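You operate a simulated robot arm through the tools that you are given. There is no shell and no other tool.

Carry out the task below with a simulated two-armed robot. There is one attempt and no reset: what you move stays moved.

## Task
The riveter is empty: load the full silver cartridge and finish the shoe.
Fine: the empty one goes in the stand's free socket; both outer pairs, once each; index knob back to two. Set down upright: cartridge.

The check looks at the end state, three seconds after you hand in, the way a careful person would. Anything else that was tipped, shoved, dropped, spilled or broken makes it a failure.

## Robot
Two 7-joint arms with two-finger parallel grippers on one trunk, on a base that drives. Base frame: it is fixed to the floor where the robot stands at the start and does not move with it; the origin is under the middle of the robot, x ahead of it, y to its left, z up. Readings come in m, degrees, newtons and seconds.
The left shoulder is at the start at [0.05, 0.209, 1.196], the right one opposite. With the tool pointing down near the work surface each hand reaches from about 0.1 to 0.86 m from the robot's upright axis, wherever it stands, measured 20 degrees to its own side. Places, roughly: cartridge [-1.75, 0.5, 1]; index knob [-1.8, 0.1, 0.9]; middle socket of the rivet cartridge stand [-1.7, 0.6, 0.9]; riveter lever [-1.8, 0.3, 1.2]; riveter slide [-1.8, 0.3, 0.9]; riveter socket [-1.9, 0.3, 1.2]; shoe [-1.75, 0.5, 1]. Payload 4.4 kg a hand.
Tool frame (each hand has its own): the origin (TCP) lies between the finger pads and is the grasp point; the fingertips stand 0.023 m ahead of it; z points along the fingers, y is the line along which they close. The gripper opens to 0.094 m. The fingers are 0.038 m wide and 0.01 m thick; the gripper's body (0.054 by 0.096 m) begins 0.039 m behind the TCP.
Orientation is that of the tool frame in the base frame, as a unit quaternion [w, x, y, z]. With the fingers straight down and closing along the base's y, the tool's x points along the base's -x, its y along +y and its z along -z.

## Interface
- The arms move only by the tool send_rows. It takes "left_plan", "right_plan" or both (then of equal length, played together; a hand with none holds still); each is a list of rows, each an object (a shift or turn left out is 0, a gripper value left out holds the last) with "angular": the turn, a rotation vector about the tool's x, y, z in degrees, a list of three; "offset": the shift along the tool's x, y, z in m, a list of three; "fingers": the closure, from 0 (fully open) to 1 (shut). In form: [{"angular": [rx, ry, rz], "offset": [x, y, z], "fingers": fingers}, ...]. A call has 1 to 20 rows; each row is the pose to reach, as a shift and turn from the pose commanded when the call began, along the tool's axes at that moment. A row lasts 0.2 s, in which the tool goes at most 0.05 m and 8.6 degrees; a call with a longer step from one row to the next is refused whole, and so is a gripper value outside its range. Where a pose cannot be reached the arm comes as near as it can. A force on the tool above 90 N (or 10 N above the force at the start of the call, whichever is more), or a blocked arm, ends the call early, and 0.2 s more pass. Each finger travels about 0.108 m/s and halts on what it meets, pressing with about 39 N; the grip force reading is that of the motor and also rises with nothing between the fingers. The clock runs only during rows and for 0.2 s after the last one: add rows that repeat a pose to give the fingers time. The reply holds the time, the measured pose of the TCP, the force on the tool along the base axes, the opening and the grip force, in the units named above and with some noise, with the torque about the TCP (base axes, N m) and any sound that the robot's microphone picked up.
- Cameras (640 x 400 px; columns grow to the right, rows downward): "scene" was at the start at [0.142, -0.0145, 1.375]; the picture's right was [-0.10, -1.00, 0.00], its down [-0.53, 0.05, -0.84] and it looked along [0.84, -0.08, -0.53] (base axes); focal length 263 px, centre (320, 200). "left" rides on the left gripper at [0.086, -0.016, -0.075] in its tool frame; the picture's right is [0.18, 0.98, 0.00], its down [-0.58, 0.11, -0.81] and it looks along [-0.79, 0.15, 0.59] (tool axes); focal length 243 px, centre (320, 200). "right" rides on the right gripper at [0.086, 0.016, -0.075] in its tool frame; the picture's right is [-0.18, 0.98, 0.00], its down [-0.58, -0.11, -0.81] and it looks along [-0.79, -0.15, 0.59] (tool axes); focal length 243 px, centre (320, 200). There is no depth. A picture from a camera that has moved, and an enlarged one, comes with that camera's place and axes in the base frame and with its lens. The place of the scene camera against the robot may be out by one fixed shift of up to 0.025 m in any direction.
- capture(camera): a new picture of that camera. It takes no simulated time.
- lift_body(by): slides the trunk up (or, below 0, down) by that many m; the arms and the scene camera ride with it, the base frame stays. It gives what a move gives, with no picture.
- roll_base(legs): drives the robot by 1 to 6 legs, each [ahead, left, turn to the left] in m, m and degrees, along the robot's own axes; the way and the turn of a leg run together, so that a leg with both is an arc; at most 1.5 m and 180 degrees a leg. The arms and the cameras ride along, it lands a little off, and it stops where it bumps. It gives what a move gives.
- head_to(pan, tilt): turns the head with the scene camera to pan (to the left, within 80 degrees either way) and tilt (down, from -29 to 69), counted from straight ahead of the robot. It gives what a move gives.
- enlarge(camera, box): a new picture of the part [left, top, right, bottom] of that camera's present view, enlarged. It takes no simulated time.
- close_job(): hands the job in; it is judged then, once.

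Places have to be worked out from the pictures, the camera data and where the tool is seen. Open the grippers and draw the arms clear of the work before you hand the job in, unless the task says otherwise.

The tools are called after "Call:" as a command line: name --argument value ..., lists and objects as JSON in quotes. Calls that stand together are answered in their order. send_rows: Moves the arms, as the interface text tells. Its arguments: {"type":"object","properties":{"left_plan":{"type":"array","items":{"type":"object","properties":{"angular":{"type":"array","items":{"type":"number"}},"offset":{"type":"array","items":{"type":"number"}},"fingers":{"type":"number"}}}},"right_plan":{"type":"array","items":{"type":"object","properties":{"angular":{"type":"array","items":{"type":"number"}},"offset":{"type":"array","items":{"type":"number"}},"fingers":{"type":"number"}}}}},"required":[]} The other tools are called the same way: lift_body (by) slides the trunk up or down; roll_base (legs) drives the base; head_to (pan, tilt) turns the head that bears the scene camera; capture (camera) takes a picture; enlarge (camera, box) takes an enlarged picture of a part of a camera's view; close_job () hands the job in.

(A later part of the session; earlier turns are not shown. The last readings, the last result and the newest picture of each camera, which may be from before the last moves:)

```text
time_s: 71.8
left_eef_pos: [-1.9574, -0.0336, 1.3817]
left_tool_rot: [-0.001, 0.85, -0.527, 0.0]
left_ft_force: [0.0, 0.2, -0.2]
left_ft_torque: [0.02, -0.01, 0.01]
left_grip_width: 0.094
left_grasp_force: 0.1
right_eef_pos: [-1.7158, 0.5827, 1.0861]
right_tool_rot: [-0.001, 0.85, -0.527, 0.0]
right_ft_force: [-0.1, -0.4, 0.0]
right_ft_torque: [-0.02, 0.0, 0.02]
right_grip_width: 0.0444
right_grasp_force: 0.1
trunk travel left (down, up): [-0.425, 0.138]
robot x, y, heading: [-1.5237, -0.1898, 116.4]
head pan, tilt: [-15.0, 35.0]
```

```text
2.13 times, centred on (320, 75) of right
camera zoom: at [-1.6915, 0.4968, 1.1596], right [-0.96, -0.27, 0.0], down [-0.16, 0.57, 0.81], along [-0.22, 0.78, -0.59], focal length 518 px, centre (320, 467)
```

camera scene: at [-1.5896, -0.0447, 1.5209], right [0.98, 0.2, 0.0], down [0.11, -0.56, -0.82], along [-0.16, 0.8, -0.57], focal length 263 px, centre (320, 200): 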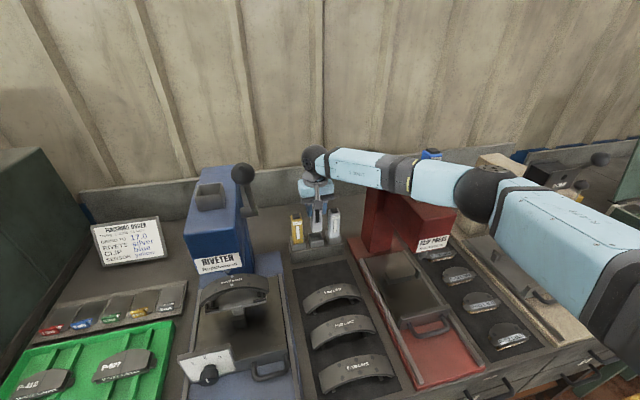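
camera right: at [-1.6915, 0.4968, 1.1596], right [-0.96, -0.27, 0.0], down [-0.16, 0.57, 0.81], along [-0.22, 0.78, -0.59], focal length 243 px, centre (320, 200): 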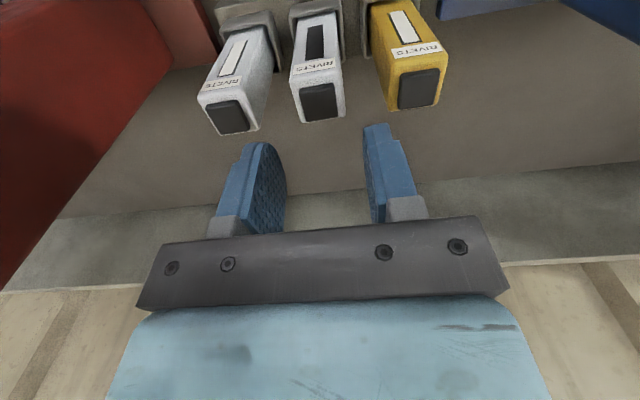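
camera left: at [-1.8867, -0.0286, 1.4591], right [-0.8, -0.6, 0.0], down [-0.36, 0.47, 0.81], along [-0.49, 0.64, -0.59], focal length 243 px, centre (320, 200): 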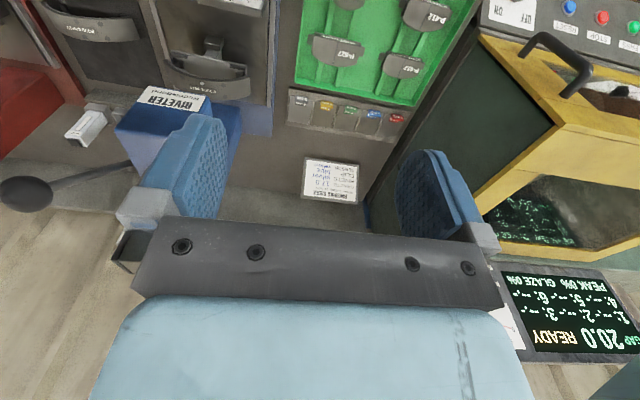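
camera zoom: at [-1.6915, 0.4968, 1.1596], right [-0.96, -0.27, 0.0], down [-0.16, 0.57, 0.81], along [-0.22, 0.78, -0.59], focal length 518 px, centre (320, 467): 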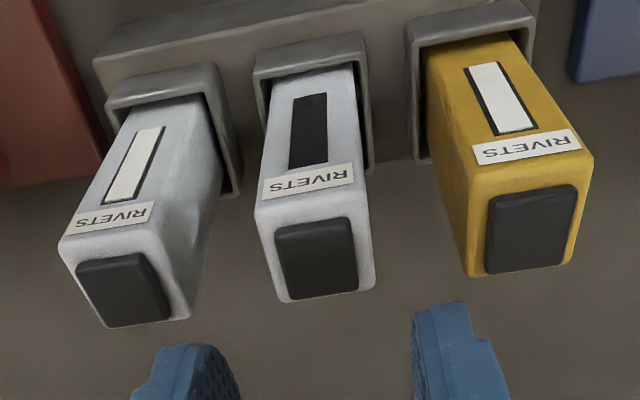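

Silver sits 62–63 mm to the right. Before descending there I check the forearm's clearance to the clip press from the scene camera.

Call:
send_rows --right_plan '[{"offset": [0, -0.03, 0]}, {"offset": [0, -0.0625, 0]}, {"offset": [0, -0.0625, 0]}]'

Call:
head_to --pan -28 --tilt 38

Call:
capture --camera "scene"

Call:
capture --camera "right"

Call:
capture --camera "left"

```text
time_s: 72.6
left_eef_pos: [-1.9581, -0.0339, 1.3814]
left_tool_rot: [0.0, 0.85, -0.527, 0.0]
left_ft_force: [-0.2, 0.4, 0.4]
left_ft_torque: [0.0, -0.03, 0.03]
left_grip_width: 0.0942
left_grasp_force: 0.0
right_eef_pos: [-1.6616, 0.6105, 1.0841]
right_tool_rot: [0.0, 0.85, -0.527, 0.0]
right_ft_force: [-0.2, 0.8, -0.4]
right_ft_torque: [0.01, 0.0, 0.01]
right_grip_width: 0.0443
right_grasp_force: 0.1
trunk travel left (down, up): [-0.425, 0.138]
robot x, y, heading: [-1.532, -0.1841, 116.4]
head pan, tilt: [-15.0, 35.0]
```

```text
time_s: 73.4
left_eef_pos: [-1.956, -0.033, 1.383]
left_tool_rot: [0.0, 0.85, -0.527, 0.0]
left_ft_force: [0.3, -0.2, -0.3]
left_ft_torque: [0.0, -0.03, 0.0]
left_grip_width: 0.0938
left_grasp_force: 0.1
right_eef_pos: [-1.6627, 0.6119, 1.0843]
right_tool_rot: [0.001, 0.85, -0.526, 0.0]
right_ft_force: [0.7, 0.5, -1.0]
right_ft_torque: [0.0, -0.01, 0.01]
right_grip_width: 0.0441
right_grasp_force: 0.0
trunk travel left (down, up): [-0.425, 0.138]
robot x, y, heading: [-1.5269, -0.1852, 116.4]
head pan, tilt: [-28.0, 38.0]
```

```text
taken
camera scene: at [-1.5697, -0.0445, 1.5163], right [1.0, -0.03, 0.0], down [-0.02, -0.62, -0.79], along [0.02, 0.79, -0.62], focal length 263 px, centre (320, 200)
```

scene: 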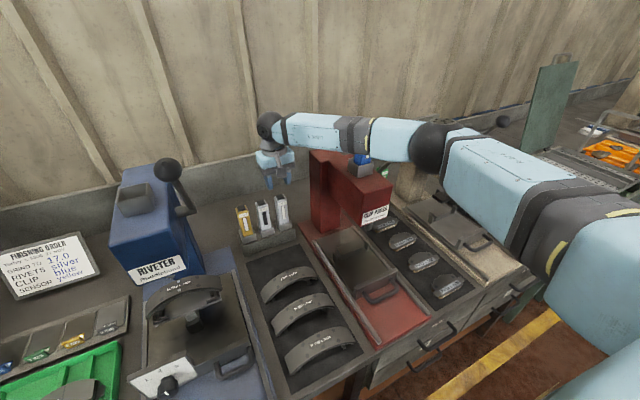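

```text
taken
camera right: at [-1.6376, 0.5256, 1.1582], right [-0.96, -0.27, 0.0], down [-0.16, 0.57, 0.81], along [-0.22, 0.78, -0.59], focal length 243 px, centre (320, 200)
```

right: 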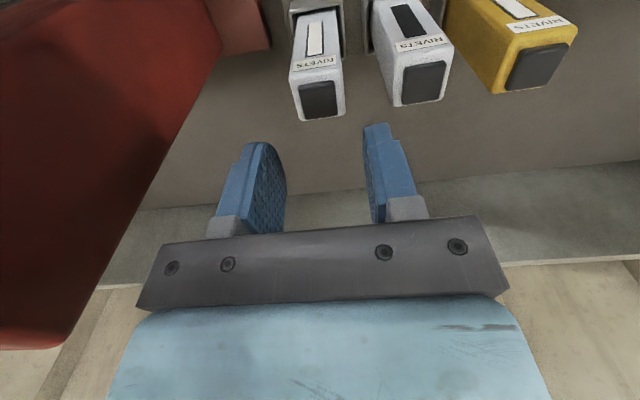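

```text
taken
camera left: at [-1.9041, -0.1041, 1.4588], right [-0.8, -0.6, 0.0], down [-0.36, 0.47, 0.81], along [-0.49, 0.64, -0.59], focal length 243 px, centre (320, 200)
```

left: 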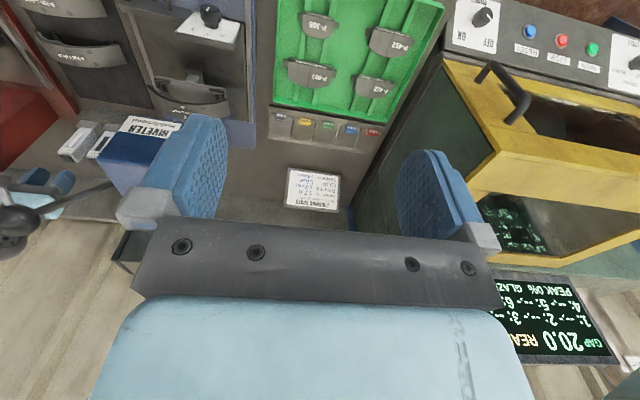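

The forearm is near the clip press at the lowest point, so I raise the trunk 5 cm, which straightens the arm and pulls the forearm inward and up, then lower the hand a bit and look.

Call:
lift_body --by 0.05

Call:
send_rows --right_plan '[{"offset": [0, 0, 0.03]}, {"offset": [0, 0, 0.06]}, {"offset": [0, 0, 0.06]}]'

Call:
capture --camera "scene"

Call:
enlarge --camera "right" --box '[170, 0, 470, 150]'

```text
time_s: 74.3
left_eef_pos: [-1.9566, -0.0333, 1.432]
left_tool_rot: [0.0, 0.85, -0.527, 0.0]
left_ft_force: [-1.0, 0.5, -0.2]
left_ft_torque: [-0.02, 0.01, 0.03]
left_grip_width: 0.0939
left_grasp_force: 0.0
right_eef_pos: [-1.6615, 0.6103, 1.1338]
right_tool_rot: [0.0, 0.85, -0.527, 0.0]
right_ft_force: [0.5, 0.0, -0.1]
right_ft_torque: [-0.01, 0.02, 0.04]
right_grip_width: 0.0439
right_grasp_force: 0.0
trunk travel left (down, up): [-0.475, 0.088]
robot x, y, heading: [-1.5287, -0.1849, 116.4]
head pan, tilt: [-28.0, 38.0]
```

```text
time_s: 75.1
left_eef_pos: [-1.9559, -0.0346, 1.4322]
left_tool_rot: [0.0, 0.85, -0.528, -0.001]
left_ft_force: [-0.5, 0.1, -0.3]
left_ft_torque: [0.0, 0.0, 0.03]
left_grip_width: 0.0939
left_grasp_force: 0.1
right_eef_pos: [-1.6609, 0.6118, 1.0746]
right_tool_rot: [0.0, 0.849, -0.528, -0.001]
right_ft_force: [-0.4, -0.6, 0.2]
right_ft_torque: [0.0, 0.02, 0.01]
right_grip_width: 0.0443
right_grasp_force: 0.0
trunk travel left (down, up): [-0.475, 0.088]
robot x, y, heading: [-1.5283, -0.1861, 116.3]
head pan, tilt: [-28.0, 38.0]
```

```text
taken
camera scene: at [-1.5695, -0.045, 1.5663], right [1.0, -0.03, 0.0], down [-0.02, -0.62, -0.79], along [0.02, 0.79, -0.62], focal length 263 px, centre (320, 200)
```

scene: 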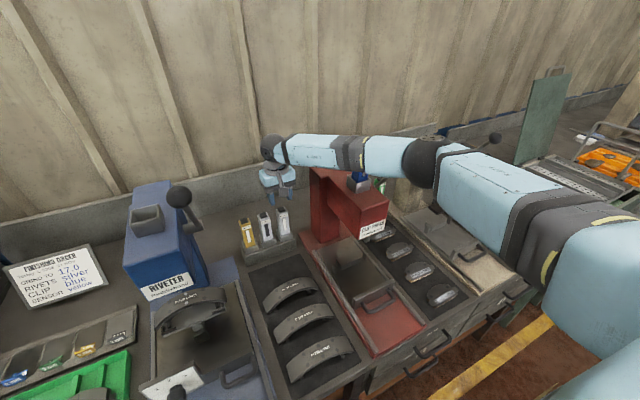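

```text
2.13 times, centred on (320, 75) of right
camera zoom: at [-1.6373, 0.5265, 1.1486], right [-0.96, -0.27, 0.0], down [-0.16, 0.57, 0.81], along [-0.22, 0.78, -0.59], focal length 518 px, centre (320, 467)
```

zoom: 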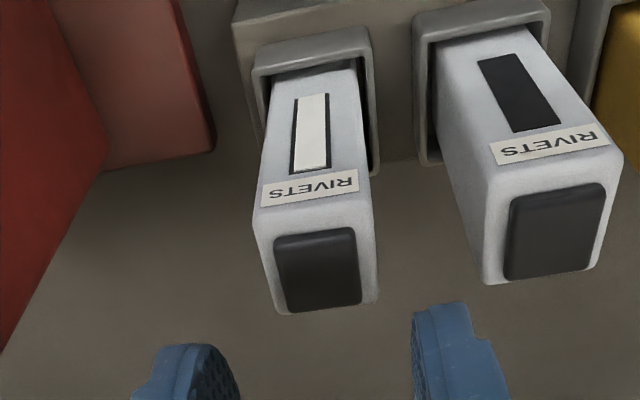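

Silver is centred sideways and 3.5 mm toward me. I descend to grasp height with the fingers 44 mm apart.

Call:
send_rows --right_plan '[{"offset": [0.0035, 0, 0.01]}, {"offset": [0.0035, 0, 0.025]}, {"offset": [0.0035, 0, 0.04]}, {"offset": [0.0035, 0, 0.04]}]'

Call:
capture --camera "right"

Call:
enlarge --camera "scene" --box '[230, 110, 450, 260]'

```text
time_s: 76.1
left_eef_pos: [-1.9556, -0.0333, 1.4327]
left_tool_rot: [-0.001, 0.85, -0.527, -0.001]
left_ft_force: [0.3, 0.1, 0.0]
left_ft_torque: [0.02, 0.0, -0.03]
left_grip_width: 0.0938
left_grasp_force: 0.0
right_eef_pos: [-1.6605, 0.6077, 1.0331]
right_tool_rot: [0.0, 0.85, -0.527, 0.001]
right_ft_force: [0.2, -0.5, -0.1]
right_ft_torque: [0.02, -0.02, -0.02]
right_grip_width: 0.0442
right_grasp_force: 0.1
trunk travel left (down, up): [-0.475, 0.088]
robot x, y, heading: [-1.5264, -0.1873, 116.3]
head pan, tilt: [-28.0, 38.0]
```

```text
taken
camera right: at [-1.6374, 0.5226, 1.1077], right [-0.96, -0.27, 0.0], down [-0.16, 0.57, 0.81], along [-0.22, 0.78, -0.59], focal length 243 px, centre (320, 200)
```

right: 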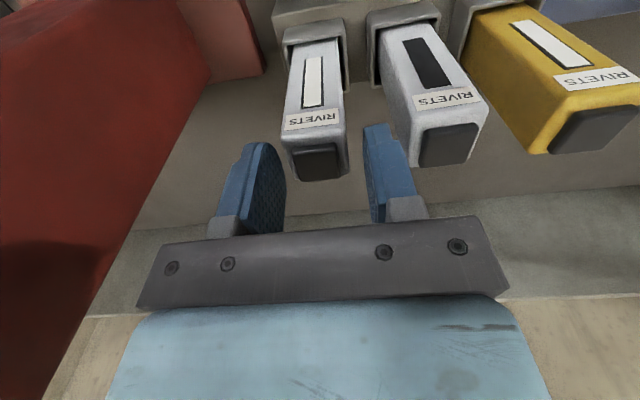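

```text
2.67 times, centred on (340, 185) of scene
camera zoom: at [-1.5695, -0.0447, 1.5663], right [1.0, -0.03, 0.0], down [-0.02, -0.62, -0.79], along [0.02, 0.79, -0.62], focal length 700 px, centre (267, 240)
```

zoom: 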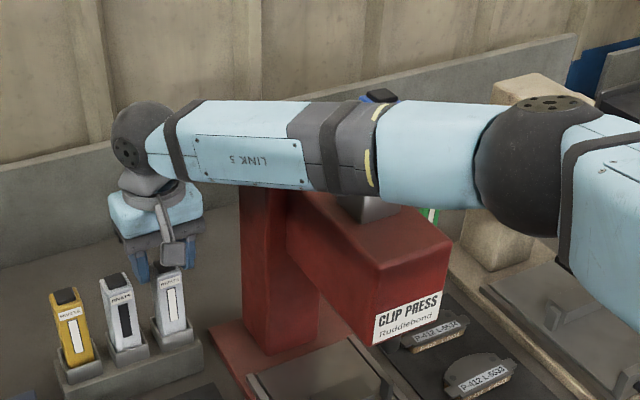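

Forearm is clear of the clip press with a few centimetres over its head. I descend the last 4 cm.

Call:
send_rows --right_plan '[{"offset": [0, 0, 0.01]}, {"offset": [0, 0, 0.02]}, {"offset": [0, 0, 0.03]}, {"offset": [0, 0, 0.04]}, {"offset": [0, 0, 0.04]}]'

Call:
capture --camera "right"

Call:
enlarge --camera "scene" --box '[230, 110, 450, 260]'

```text
time_s: 77.3
left_eef_pos: [-1.9553, -0.0338, 1.4333]
left_tool_rot: [-0.001, 0.85, -0.526, -0.001]
left_ft_force: [0.1, -0.5, 0.4]
left_ft_torque: [0.0, 0.01, 0.01]
left_grip_width: 0.094
left_grasp_force: 0.0
right_eef_pos: [-1.6597, 0.6079, 0.9951]
right_tool_rot: [0.0, 0.85, -0.527, -0.001]
right_ft_force: [-0.9, -0.3, 0.2]
right_ft_torque: [-0.01, 0.0, 0.01]
right_grip_width: 0.0443
right_grasp_force: 0.1
trunk travel left (down, up): [-0.475, 0.088]
robot x, y, heading: [-1.5234, -0.1841, 116.4]
head pan, tilt: [-28.0, 38.0]
```

```text
taken
camera right: at [-1.6363, 0.5224, 1.068], right [-0.96, -0.27, 0.0], down [-0.16, 0.57, 0.81], along [-0.22, 0.78, -0.59], focal length 243 px, centre (320, 200)
```

right: 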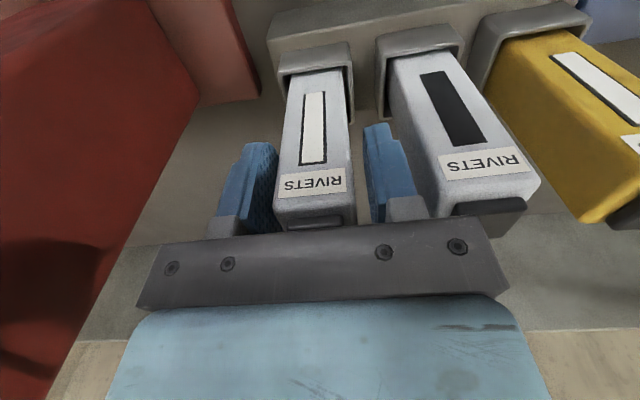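

```text
2.67 times, centred on (340, 185) of scene
camera zoom: at [-1.5696, -0.0446, 1.5663], right [1.0, -0.03, 0.0], down [-0.02, -0.62, -0.79], along [0.02, 0.79, -0.62], focal length 700 px, centre (267, 240)
```

zoom: 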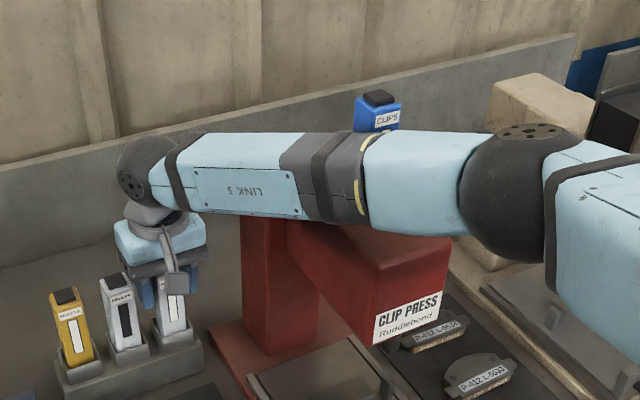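

The full silver cartridge is between the pads, arm clear of the press. I close.

Call:
send_rows --right_plan '[{"fingers": 0.58}, {"fingers": 0.64}, {"fingers": 0.7}, {"fingers": 1.0}, {"fingers": 1.0}, {"fingers": 1.0}]'

Call:
send_rows --right_plan '[{"offset": [0, 0, -0.005]}, {"offset": [0, 0, -0.012]}, {"offset": [0, 0, -0.025]}, {"offset": [0, 0, -0.04]}, {"offset": [0, 0, -0.06]}, {"offset": [0, 0, -0.09]}, {"offset": [0, 0, -0.12]}, {"offset": [0, 0, -0.12]}]'

Call:
capture --camera "right"

Call:
capture --camera "scene"

```text
time_s: 78.7
left_eef_pos: [-1.9569, -0.0341, 1.4315]
left_tool_rot: [0.0, 0.85, -0.527, -0.001]
left_ft_force: [0.7, 0.1, -0.4]
left_ft_torque: [0.01, 0.03, -0.02]
left_grip_width: 0.0943
left_grasp_force: 0.1
right_eef_pos: [-1.6604, 0.6081, 0.995]
right_tool_rot: [-0.001, 0.85, -0.528, 0.0]
right_ft_force: [0.3, 0.4, 0.0]
right_ft_torque: [0.02, -0.03, 0.04]
right_grip_width: 0.0315
right_grasp_force: 39.4
trunk travel left (down, up): [-0.475, 0.088]
robot x, y, heading: [-1.5289, -0.1834, 116.6]
head pan, tilt: [-28.0, 38.0]
```

```text
time_s: 80.5
left_eef_pos: [-1.9568, -0.0333, 1.4319]
left_tool_rot: [0.0, 0.85, -0.527, -0.001]
left_ft_force: [0.1, 0.7, -0.6]
left_ft_torque: [-0.02, 0.01, -0.01]
left_grip_width: 0.0939
left_grasp_force: 0.1
right_eef_pos: [-1.6596, 0.6099, 1.114]
right_tool_rot: [0.0, 0.85, -0.528, 0.0]
right_ft_force: [0.0, 0.1, -1.4]
right_ft_torque: [0.02, 0.02, 0.01]
right_grip_width: 0.0318
right_grasp_force: 38.9
trunk travel left (down, up): [-0.475, 0.088]
robot x, y, heading: [-1.5273, -0.1856, 116.5]
head pan, tilt: [-28.0, 38.0]
```

```text
taken
camera right: at [-1.6347, 0.5234, 1.1879], right [-0.96, -0.27, 0.0], down [-0.16, 0.57, 0.81], along [-0.22, 0.78, -0.59], focal length 243 px, centre (320, 200)
```

right: 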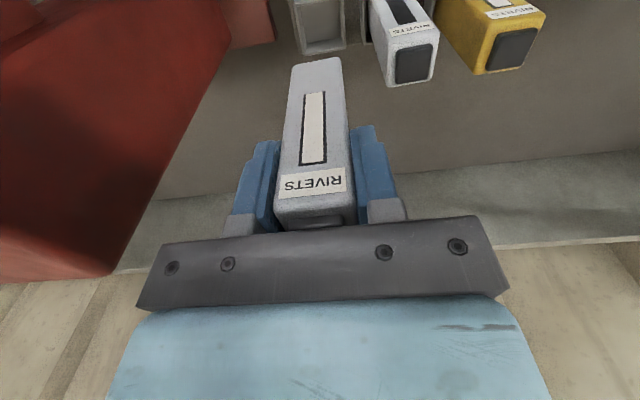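

```text
taken
camera scene: at [-1.5699, -0.0438, 1.5662], right [1.0, -0.03, 0.0], down [-0.02, -0.62, -0.79], along [0.02, 0.79, -0.62], focal length 263 px, centre (320, 200)
```

scene: 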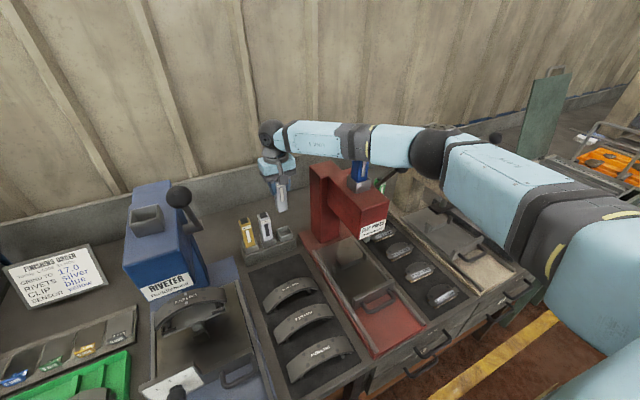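

The full cartridge is free. I raise it well above everything first, then carry it back over the riveter socket.

Call:
send_rows --right_plan '[{"offset": [0, 0, -0.045]}, {"offset": [0, 0, -0.09]}, {"offset": [0, 0, -0.135]}, {"offset": [0, 0, -0.18]}, {"offset": [0, 0, -0.225]}, {"offset": [0, 0, -0.27]}, {"offset": [0, 0, -0.315]}, {"offset": [0.01, 0.035, -0.315]}, {"offset": [0.025, 0.075, -0.315]}, {"offset": [0.045, 0.115, -0.315]}, {"offset": [0.065, 0.155, -0.315]}, {"offset": [0.085, 0.195, -0.315]}, {"offset": [0.105, 0.235, -0.315]}, {"offset": [0.125, 0.27, -0.315]}, {"offset": [0.14, 0.295, -0.315]}, {"offset": [0.148, 0.308, -0.315]}, {"offset": [0.148, 0.308, -0.315]}]'

Call:
enlarge --camera "right" --box '[230, 0, 410, 100]'

Call:
head_to --pan 8 --tilt 35

Call:
capture --camera "scene"

```text
time_s: 84.1
left_eef_pos: [-1.9564, -0.033, 1.4323]
left_tool_rot: [0.0, 0.85, -0.527, 0.0]
left_ft_force: [0.3, 0.9, 0.2]
left_ft_torque: [0.01, 0.0, 0.0]
left_grip_width: 0.094
left_grasp_force: 0.0
right_eef_pos: [-1.8695, 0.3387, 1.4291]
right_tool_rot: [0.0, 0.849, -0.528, 0.0]
right_ft_force: [0.3, -0.3, -2.4]
right_ft_torque: [0.0, 0.0, 0.0]
right_grip_width: 0.0319
right_grasp_force: 39.7
trunk travel left (down, up): [-0.475, 0.088]
robot x, y, heading: [-1.5277, -0.1853, 116.4]
head pan, tilt: [-28.0, 38.0]
```

```text
3.56 times, centred on (320, 50) of right
camera zoom: at [-1.8464, 0.2526, 1.5027], right [-0.96, -0.27, 0.0], down [-0.16, 0.57, 0.81], along [-0.22, 0.78, -0.59], focal length 863 px, centre (320, 733)
```

zoom: 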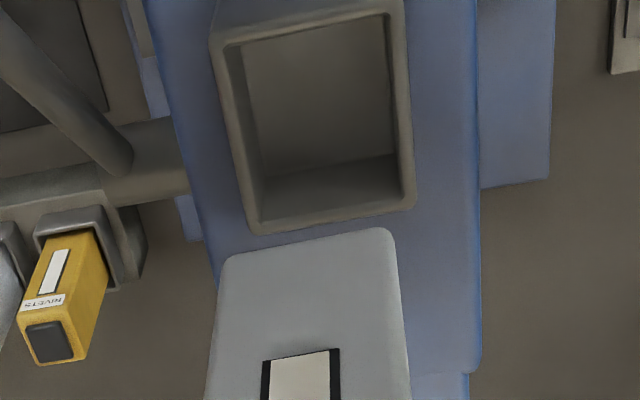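

```text
time_s: 85.1
left_eef_pos: [-1.9557, -0.0336, 1.4325]
left_tool_rot: [0.0, 0.85, -0.527, -0.001]
left_ft_force: [-0.6, -0.2, 1.1]
left_ft_torque: [-0.05, 0.0, 0.01]
left_grip_width: 0.0941
left_grasp_force: 0.0
right_eef_pos: [-1.8698, 0.3378, 1.4297]
right_tool_rot: [0.0, 0.849, -0.528, 0.0]
right_ft_force: [0.2, 0.1, -1.0]
right_ft_torque: [-0.02, 0.02, -0.03]
right_grip_width: 0.0317
right_grasp_force: 38.7
trunk travel left (down, up): [-0.475, 0.088]
robot x, y, heading: [-1.5263, -0.1851, 116.4]
head pan, tilt: [8.0, 35.0]
```

```text
taken
camera scene: at [-1.6219, -0.0579, 1.5708], right [0.83, 0.56, 0.0], down [0.32, -0.47, -0.82], along [-0.46, 0.68, -0.57], focal length 263 px, centre (320, 200)
```

scene: 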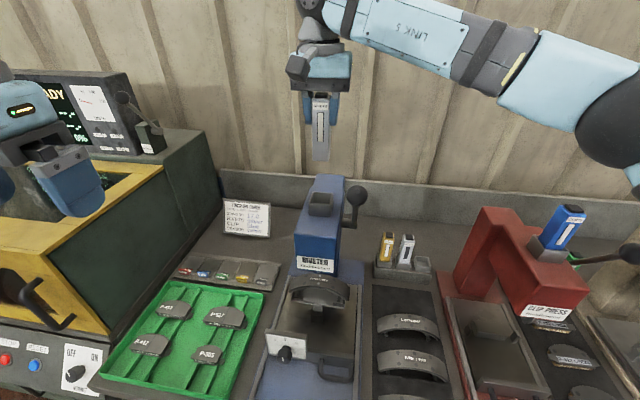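

The riveter socket opening is ~40 mm and its centre is within 1–2 mm of my line. I descend to just above the rim and check.

Call:
send_rows --right_plan '[{"offset": [0.0015, 0, 0.03]}, {"offset": [0.0015, 0, 0.06]}, {"offset": [0.0015, 0, 0.08]}, {"offset": [0.0015, 0, 0.08]}]'

Call:
enlarge --camera "right" --box '[230, 0, 410, 100]'

Call:
enlarge --camera "scene" --box '[270, 100, 390, 240]'

```text
time_s: 86.1
left_eef_pos: [-1.9571, -0.0333, 1.4328]
left_tool_rot: [0.0, 0.849, -0.528, -0.001]
left_ft_force: [-0.1, 0.2, 0.5]
left_ft_torque: [-0.01, -0.02, 0.0]
left_grip_width: 0.0942
left_grasp_force: 0.1
right_eef_pos: [-1.8659, 0.3366, 1.3495]
right_tool_rot: [0.001, 0.849, -0.528, -0.001]
right_ft_force: [-0.5, 0.4, -1.5]
right_ft_torque: [0.01, 0.01, 0.03]
right_grip_width: 0.0319
right_grasp_force: 39.1
trunk travel left (down, up): [-0.475, 0.088]
robot x, y, heading: [-1.5254, -0.1862, 116.4]
head pan, tilt: [8.0, 35.0]
```

```text
3.56 times, centred on (320, 50) of right
camera zoom: at [-1.8427, 0.2507, 1.4228], right [-0.96, -0.27, 0.0], down [-0.16, 0.57, 0.81], along [-0.22, 0.78, -0.59], focal length 863 px, centre (320, 733)
```

zoom: 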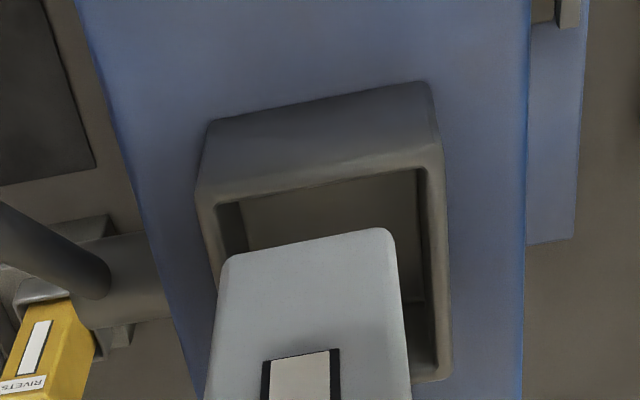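

```text
2.86 times, centred on (330, 170) of scene
camera zoom: at [-1.622, -0.0581, 1.5708], right [0.83, 0.56, 0.0], down [0.32, -0.47, -0.82], along [-0.46, 0.68, -0.57], focal length 750 px, centre (291, 286)
```

zoom: 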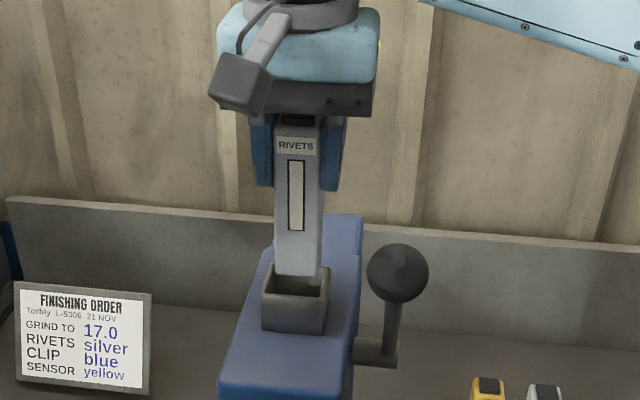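

The socket centre is now 2.7 mm left and ~2.5 mm forward of the cartridge. I correct that and lower in steps.

Call:
send_rows --right_plan '[{"offset": [-0.0025, 0.0027, 0]}, {"offset": [-0.0025, 0.0027, 0.006]}, {"offset": [-0.0025, 0.0027, 0.012]}, {"offset": [-0.0025, 0.0027, 0.018]}, {"offset": [-0.0025, 0.0027, 0.018]}]'

Call:
enlarge --camera "right" --box '[230, 0, 410, 100]'

Call:
enlarge --camera "scene" --box '[290, 150, 370, 230]'

```text
time_s: 87.3
left_eef_pos: [-1.9568, -0.0343, 1.4317]
left_tool_rot: [0.0, 0.85, -0.527, -0.001]
left_ft_force: [1.5, 0.1, 0.1]
left_ft_torque: [0.01, 0.0, 0.04]
left_grip_width: 0.0942
left_grasp_force: 0.0
right_eef_pos: [-1.8728, 0.3378, 1.3317]
right_tool_rot: [0.0, 0.85, -0.527, 0.0]
right_ft_force: [-0.2, 0.8, -2.0]
right_ft_torque: [0.01, 0.01, -0.01]
right_grip_width: 0.0317
right_grasp_force: 38.6
trunk travel left (down, up): [-0.475, 0.088]
robot x, y, heading: [-1.5275, -0.1866, 116.2]
head pan, tilt: [8.0, 35.0]
```

```text
3.56 times, centred on (320, 50) of right
camera zoom: at [-1.8489, 0.2526, 1.4053], right [-0.96, -0.27, 0.0], down [-0.16, 0.57, 0.81], along [-0.22, 0.78, -0.59], focal length 863 px, centre (320, 733)
```

zoom: 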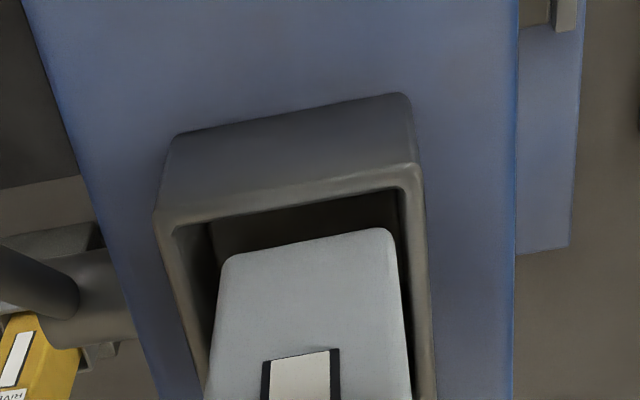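

```text
5.00 times, centred on (330, 190) of scene
camera zoom: at [-1.6219, -0.058, 1.5708], right [0.83, 0.56, 0.0], down [0.32, -0.47, -0.82], along [-0.46, 0.68, -0.57], focal length 1313 px, centre (270, 250)
```

zoom: 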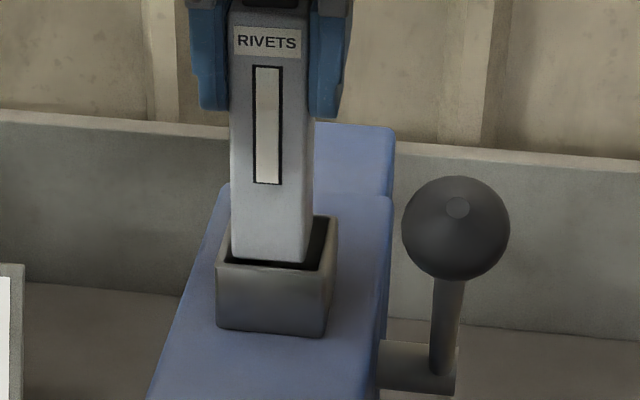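

No contact, but the gap is larger on the right side: I shift 2.5 mm right and 1.5 mm toward me, then continue down.

Call:
send_rows --right_plan '[{"offset": [0.0015, -0.0025, 0]}, {"offset": [0.0015, -0.0025, 0.004]}, {"offset": [0.0015, -0.0025, 0.008]}, {"offset": [0.0015, -0.0025, 0.012]}, {"offset": [0.0015, -0.0025, 0.012]}]'

Call:
enlarge --camera "right" --box '[230, 0, 410, 100]'

Call:
enlarge --camera "scene" --box '[290, 150, 370, 230]'

```text
time_s: 88.5
left_eef_pos: [-1.956, -0.0332, 1.4324]
left_tool_rot: [-0.001, 0.85, -0.527, -0.001]
left_ft_force: [0.0, 0.5, -0.4]
left_ft_torque: [0.01, -0.01, -0.03]
left_grip_width: 0.0941
left_grasp_force: 0.0
right_eef_pos: [-1.8692, 0.3386, 1.3186]
right_tool_rot: [0.001, 0.849, -0.528, 0.0]
right_ft_force: [0.0, 0.3, -1.2]
right_ft_torque: [-0.01, 0.02, 0.05]
right_grip_width: 0.0316
right_grasp_force: 39.1
trunk travel left (down, up): [-0.475, 0.088]
robot x, y, heading: [-1.5285, -0.184, 116.2]
head pan, tilt: [8.0, 35.0]
```

```text
3.56 times, centred on (320, 50) of right
camera zoom: at [-1.8459, 0.2533, 1.3931], right [-0.96, -0.27, 0.0], down [-0.16, 0.57, 0.81], along [-0.22, 0.78, -0.59], focal length 863 px, centre (320, 733)
```

zoom: 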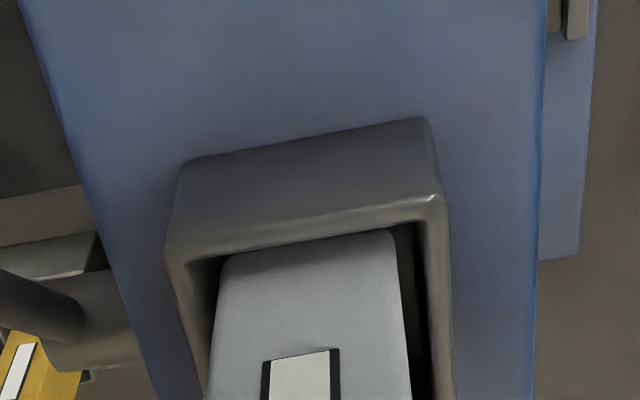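

```text
5.00 times, centred on (330, 190) of scene
camera zoom: at [-1.622, -0.058, 1.5708], right [0.83, 0.56, 0.0], down [0.32, -0.47, -0.82], along [-0.46, 0.68, -0.57], focal length 1313 px, centre (270, 250)
```

zoom: 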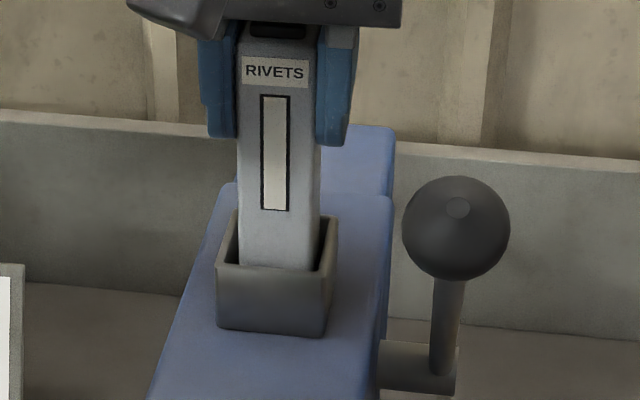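

It is inside the socket and centred. I lower it the remaining centimetre until it seats.

Call:
send_rows --right_plan '[{"offset": [0, 0, 0.004]}, {"offset": [0, 0, 0.008]}, {"offset": [0, 0, 0.011]}, {"offset": [0, 0, 0.011]}]'

Call:
send_rows --right_plan '[{"offset": [0, 0, 0.0015]}, {"offset": [0, 0, 0.003]}, {"offset": [0, 0, 0.003]}]'

```text
time_s: 89.5
left_eef_pos: [-1.9562, -0.0329, 1.4325]
left_tool_rot: [0.0, 0.849, -0.528, -0.001]
left_ft_force: [-0.6, 0.9, -0.9]
left_ft_torque: [-0.01, -0.03, 0.02]
left_grip_width: 0.0938
left_grasp_force: 0.0
right_eef_pos: [-1.87, 0.339, 1.3091]
right_tool_rot: [0.001, 0.85, -0.527, -0.001]
right_ft_force: [0.4, 0.8, -1.3]
right_ft_torque: [0.0, -0.03, 0.02]
right_grip_width: 0.0319
right_grasp_force: 39.2
trunk travel left (down, up): [-0.475, 0.088]
robot x, y, heading: [-1.526, -0.1801, 116.5]
head pan, tilt: [8.0, 35.0]
```

```text
time_s: 90.3
left_eef_pos: [-1.9566, -0.0337, 1.4316]
left_tool_rot: [0.0, 0.85, -0.527, -0.001]
left_ft_force: [0.5, -0.3, 0.7]
left_ft_torque: [-0.02, -0.02, 0.0]
left_grip_width: 0.0943
left_grasp_force: 0.0
right_eef_pos: [-1.8694, 0.3383, 1.3065]
right_tool_rot: [0.0, 0.85, -0.527, 0.0]
right_ft_force: [-0.5, -0.2, -2.3]
right_ft_torque: [0.01, 0.04, 0.0]
right_grip_width: 0.0318
right_grasp_force: 39.2
trunk travel left (down, up): [-0.475, 0.088]
robot x, y, heading: [-1.5321, -0.1843, 116.4]
head pan, tilt: [8.0, 35.0]
```

Still hanging free (-2 N). I lower a few more millimetres.

Call:
send_rows --right_plan '[{"offset": [0, 0, 0.0015]}, {"offset": [0, 0, 0.003]}, {"offset": [0, 0, 0.003]}]'

Call:
enlarge --camera "scene" --box '[290, 150, 370, 230]'

```text
time_s: 91.1
left_eef_pos: [-1.9565, -0.0339, 1.4327]
left_tool_rot: [0.0, 0.85, -0.527, -0.001]
left_ft_force: [0.1, 0.2, -0.3]
left_ft_torque: [0.0, -0.01, -0.02]
left_grip_width: 0.094
left_grasp_force: 0.1
right_eef_pos: [-1.8714, 0.3385, 1.3045]
right_tool_rot: [0.0, 0.849, -0.528, -0.002]
right_ft_force: [-2.4, 3.7, 12.4]
right_ft_torque: [0.2, 0.04, 0.02]
right_grip_width: 0.0316
right_grasp_force: 38.7
trunk travel left (down, up): [-0.475, 0.088]
robot x, y, heading: [-1.5289, -0.1843, 116.7]
head pan, tilt: [8.0, 35.0]
```

```text
5.00 times, centred on (330, 190) of scene
camera zoom: at [-1.6215, -0.0587, 1.5711], right [0.83, 0.56, 0.0], down [0.32, -0.47, -0.82], along [-0.46, 0.68, -0.57], focal length 1313 px, centre (270, 250)
```

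zoom: 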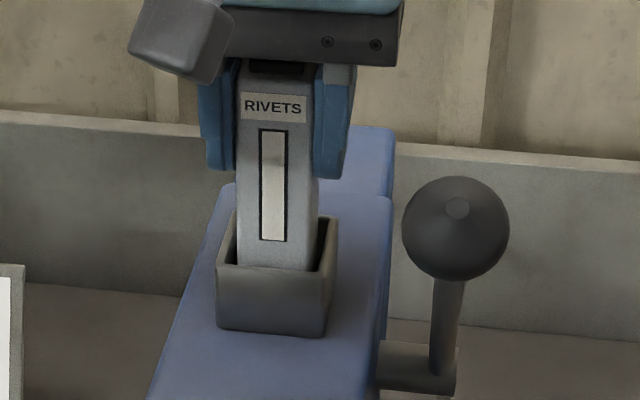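

It seats at 12 N, matching the expected height. I release and lift clear.

Call:
send_rows --right_plan '[{"offset": [0, 0, -0.001], "fingers": 0.62}, {"offset": [0, 0, -0.001], "fingers": 0.5}, {"offset": [0, 0, -0.001], "fingers": 0.35}, {"offset": [0, 0, -0.001], "fingers": 0.3}]'

Call:
send_rows --right_plan '[{"offset": [0, 0, -0.02]}, {"offset": [0, 0, -0.05]}, {"offset": [0, 0, -0.09]}, {"offset": [0, 0, -0.12]}, {"offset": [0, 0, -0.12]}]'

Call:
capture --camera "right"

Call:
capture --camera "scene"

Call:
enlarge --camera "scene" --box '[270, 100, 390, 240]'

```text
time_s: 92.1
left_eef_pos: [-1.9572, -0.0319, 1.4324]
left_tool_rot: [-0.001, 0.85, -0.527, 0.0]
left_ft_force: [0.0, -0.1, -0.6]
left_ft_torque: [-0.02, -0.01, -0.02]
left_grip_width: 0.0939
left_grasp_force: 0.0
right_eef_pos: [-1.8698, 0.3383, 1.3034]
right_tool_rot: [0.0, 0.85, -0.527, 0.0]
right_ft_force: [0.0, -0.2, 0.6]
right_ft_torque: [0.01, -0.02, -0.02]
right_grip_width: 0.0662
right_grasp_force: 0.1
trunk travel left (down, up): [-0.475, 0.088]
robot x, y, heading: [-1.5295, -0.1847, 116.3]
head pan, tilt: [8.0, 35.0]
```

```text
time_s: 93.3
left_eef_pos: [-1.9562, -0.0327, 1.4331]
left_tool_rot: [0.0, 0.85, -0.527, -0.001]
left_ft_force: [0.3, -0.6, -0.1]
left_ft_torque: [-0.01, 0.0, 0.0]
left_grip_width: 0.0939
left_grasp_force: 0.1
right_eef_pos: [-1.8693, 0.3359, 1.4216]
right_tool_rot: [-0.001, 0.85, -0.526, 0.0]
right_ft_force: [0.3, 0.4, -0.3]
right_ft_torque: [-0.01, -0.01, 0.01]
right_grip_width: 0.0657
right_grasp_force: 0.0
trunk travel left (down, up): [-0.475, 0.088]
robot x, y, heading: [-1.5284, -0.1856, 116.6]
head pan, tilt: [8.0, 35.0]
```

```text
taken
camera right: at [-1.8448, 0.2509, 1.495], right [-0.96, -0.27, 0.0], down [-0.16, 0.57, 0.81], along [-0.22, 0.78, -0.59], focal length 243 px, centre (320, 200)
```

right: 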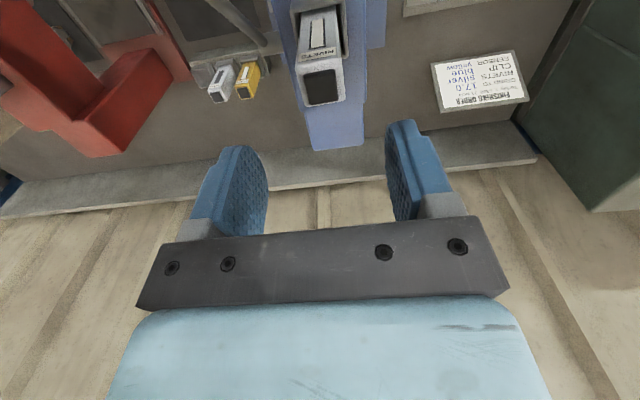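

```text
taken
camera scene: at [-1.6219, -0.0577, 1.5708], right [0.83, 0.56, 0.0], down [0.32, -0.47, -0.82], along [-0.46, 0.68, -0.57], focal length 263 px, centre (320, 200)
```

scene: 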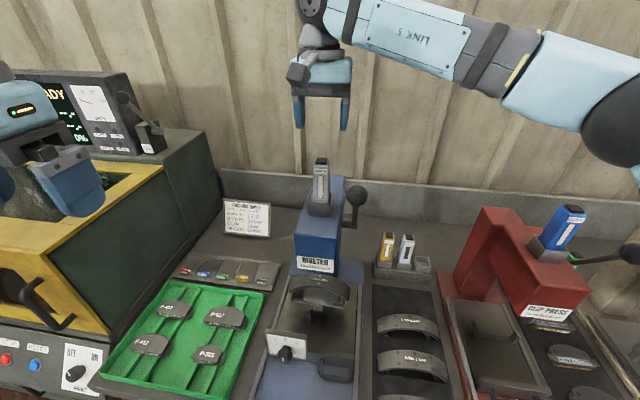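

```text
2.86 times, centred on (330, 170) of scene
camera zoom: at [-1.6219, -0.0577, 1.5708], right [0.83, 0.56, 0.0], down [0.32, -0.47, -0.82], along [-0.46, 0.68, -0.57], focal length 750 px, centre (291, 286)
```

zoom: 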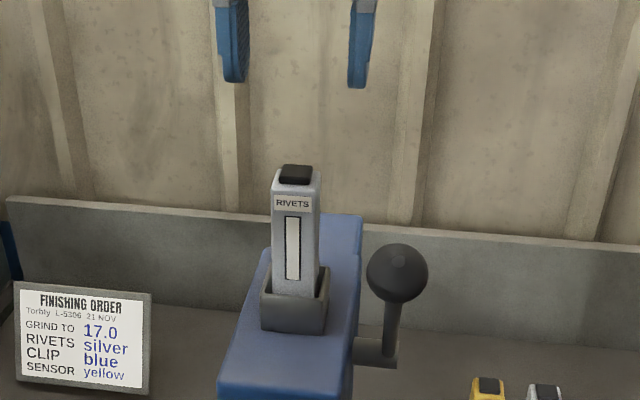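

The full silver cartridge stands in the riveter. Now I inspect slide, shoe and index knob closely before touching them.

Call:
enlarge --camera "scene" --box '[250, 250, 380, 400]'

Call:
enlarge --camera "scene" --box '[255, 320, 325, 375]'

Call:
enlarge --camera "scene" --box '[275, 240, 365, 320]'

```text
2.67 times, centred on (315, 325) of scene
camera zoom: at [-1.6219, -0.0577, 1.5708], right [0.83, 0.56, 0.0], down [0.32, -0.47, -0.82], along [-0.46, 0.68, -0.57], focal length 700 px, centre (333, -133)
```

zoom: 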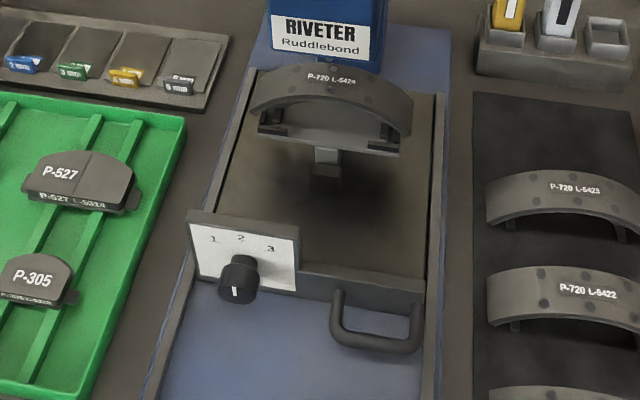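

```text
7.27 times, centred on (290, 348) of scene
camera zoom: at [-1.6219, -0.0577, 1.5708], right [0.83, 0.56, 0.0], down [0.32, -0.47, -0.82], along [-0.46, 0.68, -0.57], focal length 1910 px, centre (538, -873)
```

zoom: 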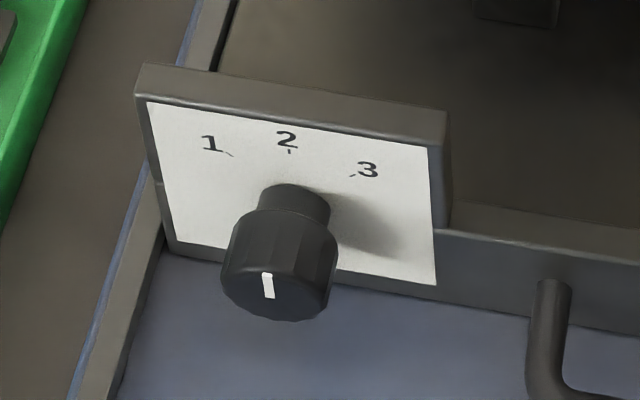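

```text
5.00 times, centred on (320, 280) of scene
camera zoom: at [-1.6219, -0.0577, 1.5708], right [0.83, 0.56, 0.0], down [0.32, -0.47, -0.82], along [-0.46, 0.68, -0.57], focal length 1313 px, centre (320, -200)
```

zoom: 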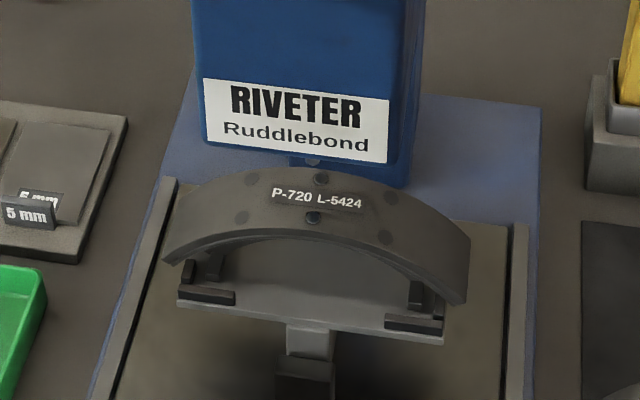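

The slide looks pushed fully in with the shoe's centre pair (already set) under the punch. To be sure I bring the left hand's camera to a low left-front viewpoint of punch, shoe and knob.

Call:
send_rows --left_plan '[{"offset": [-0.02, -0.005, 0.045], "angular": [0, 0, 6]}, {"offset": [-0.05, -0.005, 0.08], "angular": [0, 0, 12]}, {"offset": [-0.08, -0.005, 0.115], "angular": [0, 0, 18]}, {"offset": [-0.1, -0.005, 0.155], "angular": [0, 0, 24]}, {"offset": [-0.12, -0.005, 0.195], "angular": [0, 0, 30]}, {"offset": [-0.14, -0.005, 0.235], "angular": [0, 0, 36]}, {"offset": [-0.16, -0.005, 0.27], "angular": [0, 0, 42]}, {"offset": [-0.16, -0.005, 0.3], "angular": [0, 0, 45]}, {"offset": [-0.16, -0.005, 0.3], "angular": [0, 0, 45]}]'

Call:
capture --camera "left"

Call:
capture --camera "scene"

```text
time_s: 95.3
left_eef_pos: [-2.0221, 0.1076, 1.1303]
left_tool_rot: [0.0, -0.583, 0.812, 0.001]
left_ft_force: [-0.1, 0.8, -0.7]
left_ft_torque: [0.01, 0.0, -0.03]
left_grip_width: 0.094
left_grasp_force: 0.1
right_eef_pos: [-1.8686, 0.3358, 1.4213]
right_tool_rot: [0.0, 0.85, -0.527, 0.001]
right_ft_force: [0.4, 0.7, -0.8]
right_ft_torque: [0.01, -0.02, 0.01]
right_grip_width: 0.0657
right_grasp_force: 0.1
trunk travel left (down, up): [-0.475, 0.088]
robot x, y, heading: [-1.5293, -0.1886, 116.5]
head pan, tilt: [8.0, 35.0]
```

```text
taken
camera left: at [-2.0346, 0.022, 1.2068], right [-0.99, 0.14, 0.0], down [0.08, 0.58, 0.81], along [0.11, 0.8, -0.59], focal length 243 px, centre (320, 200)
```

left: 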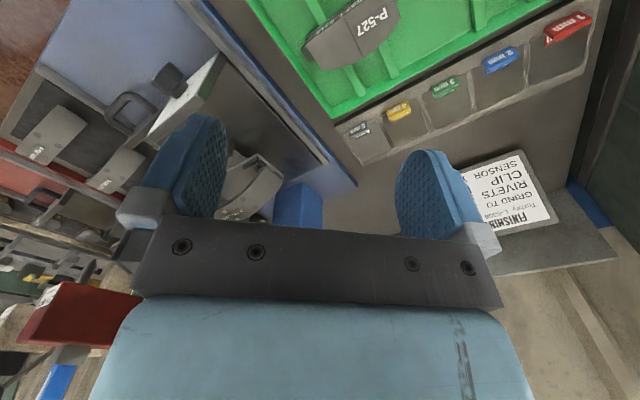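

```text
taken
camera scene: at [-1.6216, -0.0581, 1.5709], right [0.83, 0.56, 0.0], down [0.32, -0.47, -0.82], along [-0.46, 0.68, -0.57], focal length 263 px, centre (320, 200)
```

scene: 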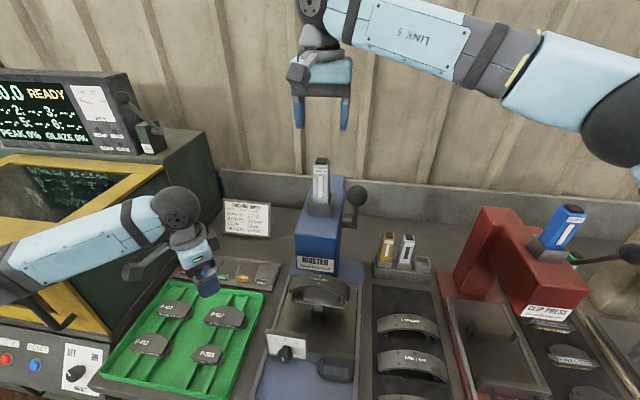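

The finger hides the shoe; I yaw the left hand another 40° to look at the punch from its left side.

Call:
send_rows --left_plan '[{"angular": [0, 0, 8]}, {"angular": [0, 0, 16]}, {"angular": [0, 0, 24]}, {"angular": [0, 0, 32]}, {"angular": [0, 0, 40]}, {"angular": [0, 0, 40]}]'

Call:
capture --camera "left"

```text
time_s: 96.7
left_eef_pos: [-2.0224, 0.1109, 1.1323]
left_tool_rot: [0.0, -0.269, 0.963, 0.0]
left_ft_force: [0.6, 0.5, 0.8]
left_ft_torque: [0.02, 0.02, -0.03]
left_grip_width: 0.0941
left_grasp_force: 0.2
right_eef_pos: [-1.8694, 0.3346, 1.421]
right_tool_rot: [0.0, 0.85, -0.527, -0.002]
right_ft_force: [0.9, 0.3, 0.5]
right_ft_torque: [0.01, -0.01, 0.03]
right_grip_width: 0.0657
right_grasp_force: 0.0
trunk travel left (down, up): [-0.475, 0.088]
robot x, y, heading: [-1.5254, -0.1861, 116.4]
head pan, tilt: [8.0, 35.0]
```

```text
taken
camera left: at [-2.0886, 0.0525, 1.2089], right [-0.67, 0.74, 0.0], down [0.44, 0.39, 0.81], along [0.6, 0.54, -0.59], focal length 243 px, centre (320, 200)
```

left: 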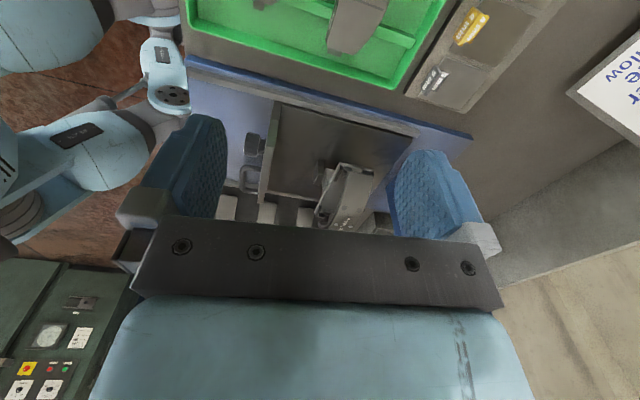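

Call:
enlarge --camera "left" --box '[200, 60, 480, 240]'

```text
2.22 times, centred on (340, 150) of left
camera zoom: at [-2.0886, 0.0525, 1.2089], right [-0.67, 0.74, 0.0], down [0.44, 0.39, 0.81], along [0.6, 0.54, -0.59], focal length 539 px, centre (276, 311)
```

zoom: 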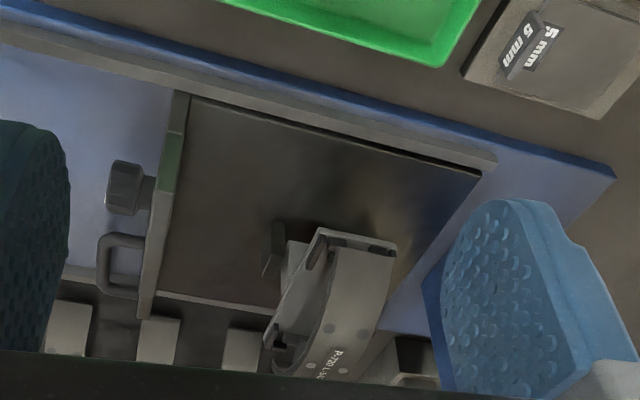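

The side view shows the slide's rear edge flush with the rail ends, so it is fully in and the centre pair lies under the punch. The knob is about at f 0.43 m, 0.13 m left, z≈0.92. I bring the left hand back to its normal yaw in front of the knob.

Call:
send_rows --left_plan '[{"offset": [-0.01, -0.0165, 0], "angular": [0, 0, -8.5]}, {"offset": [-0.02, -0.033, 0], "angular": [0, 0, -17]}, {"offset": [-0.03, -0.049, 0], "angular": [0, 0, -25.5]}, {"offset": [-0.04, -0.065, 0], "angular": [0, 0, -34]}, {"offset": [-0.05, -0.082, 0], "angular": [0, 0, -42.5]}, {"offset": [-0.06, -0.098, 0], "angular": [0, 0, -51]}, {"offset": [-0.07, -0.115, 0], "angular": [0, 0, -59.5]}, {"offset": [-0.08, -0.131, 0], "angular": [0, 0, -68]}, {"offset": [-0.09, -0.147, 0], "angular": [0, 0, -76.5]}, {"offset": [-0.098, -0.1635, 0], "angular": [0, 0, -85]}, {"offset": [-0.098, -0.1635, 0], "angular": [0, 0, -85]}]'

Call:
capture --camera "left"

Call:
capture --camera "scene"

```text
time_s: 99.1
left_eef_pos: [-1.8553, 0.0251, 1.1312]
left_tool_rot: [0.0, 0.851, -0.526, -0.001]
left_ft_force: [0.0, -0.5, 0.5]
left_ft_torque: [0.01, 0.01, 0.01]
left_grip_width: 0.0941
left_grasp_force: 0.0
right_eef_pos: [-1.8698, 0.3356, 1.4204]
right_tool_rot: [0.0, 0.85, -0.527, 0.0]
right_ft_force: [-0.2, -0.6, -0.7]
right_ft_torque: [0.0, -0.01, 0.02]
right_grip_width: 0.0655
right_grasp_force: 0.0
trunk travel left (down, up): [-0.475, 0.088]
robot x, y, heading: [-1.5264, -0.1862, 116.5]
head pan, tilt: [8.0, 35.0]
```

```text
taken
camera left: at [-1.8032, -0.0453, 1.2078], right [-0.8, -0.6, 0.0], down [-0.36, 0.47, 0.81], along [-0.49, 0.64, -0.59], focal length 243 px, centre (320, 200)
```

left: 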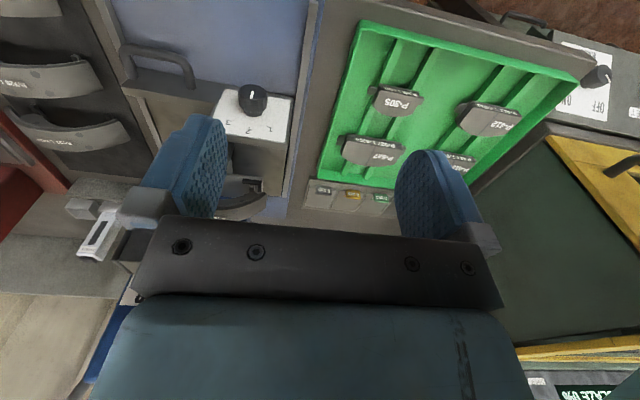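

```text
taken
camera scene: at [-1.6222, -0.058, 1.5708], right [0.83, 0.56, 0.0], down [0.32, -0.47, -0.82], along [-0.46, 0.68, -0.57], focal length 263 px, centre (320, 200)
```

scene: 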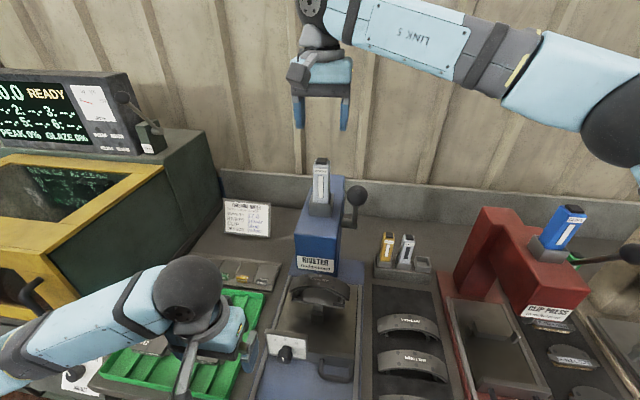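

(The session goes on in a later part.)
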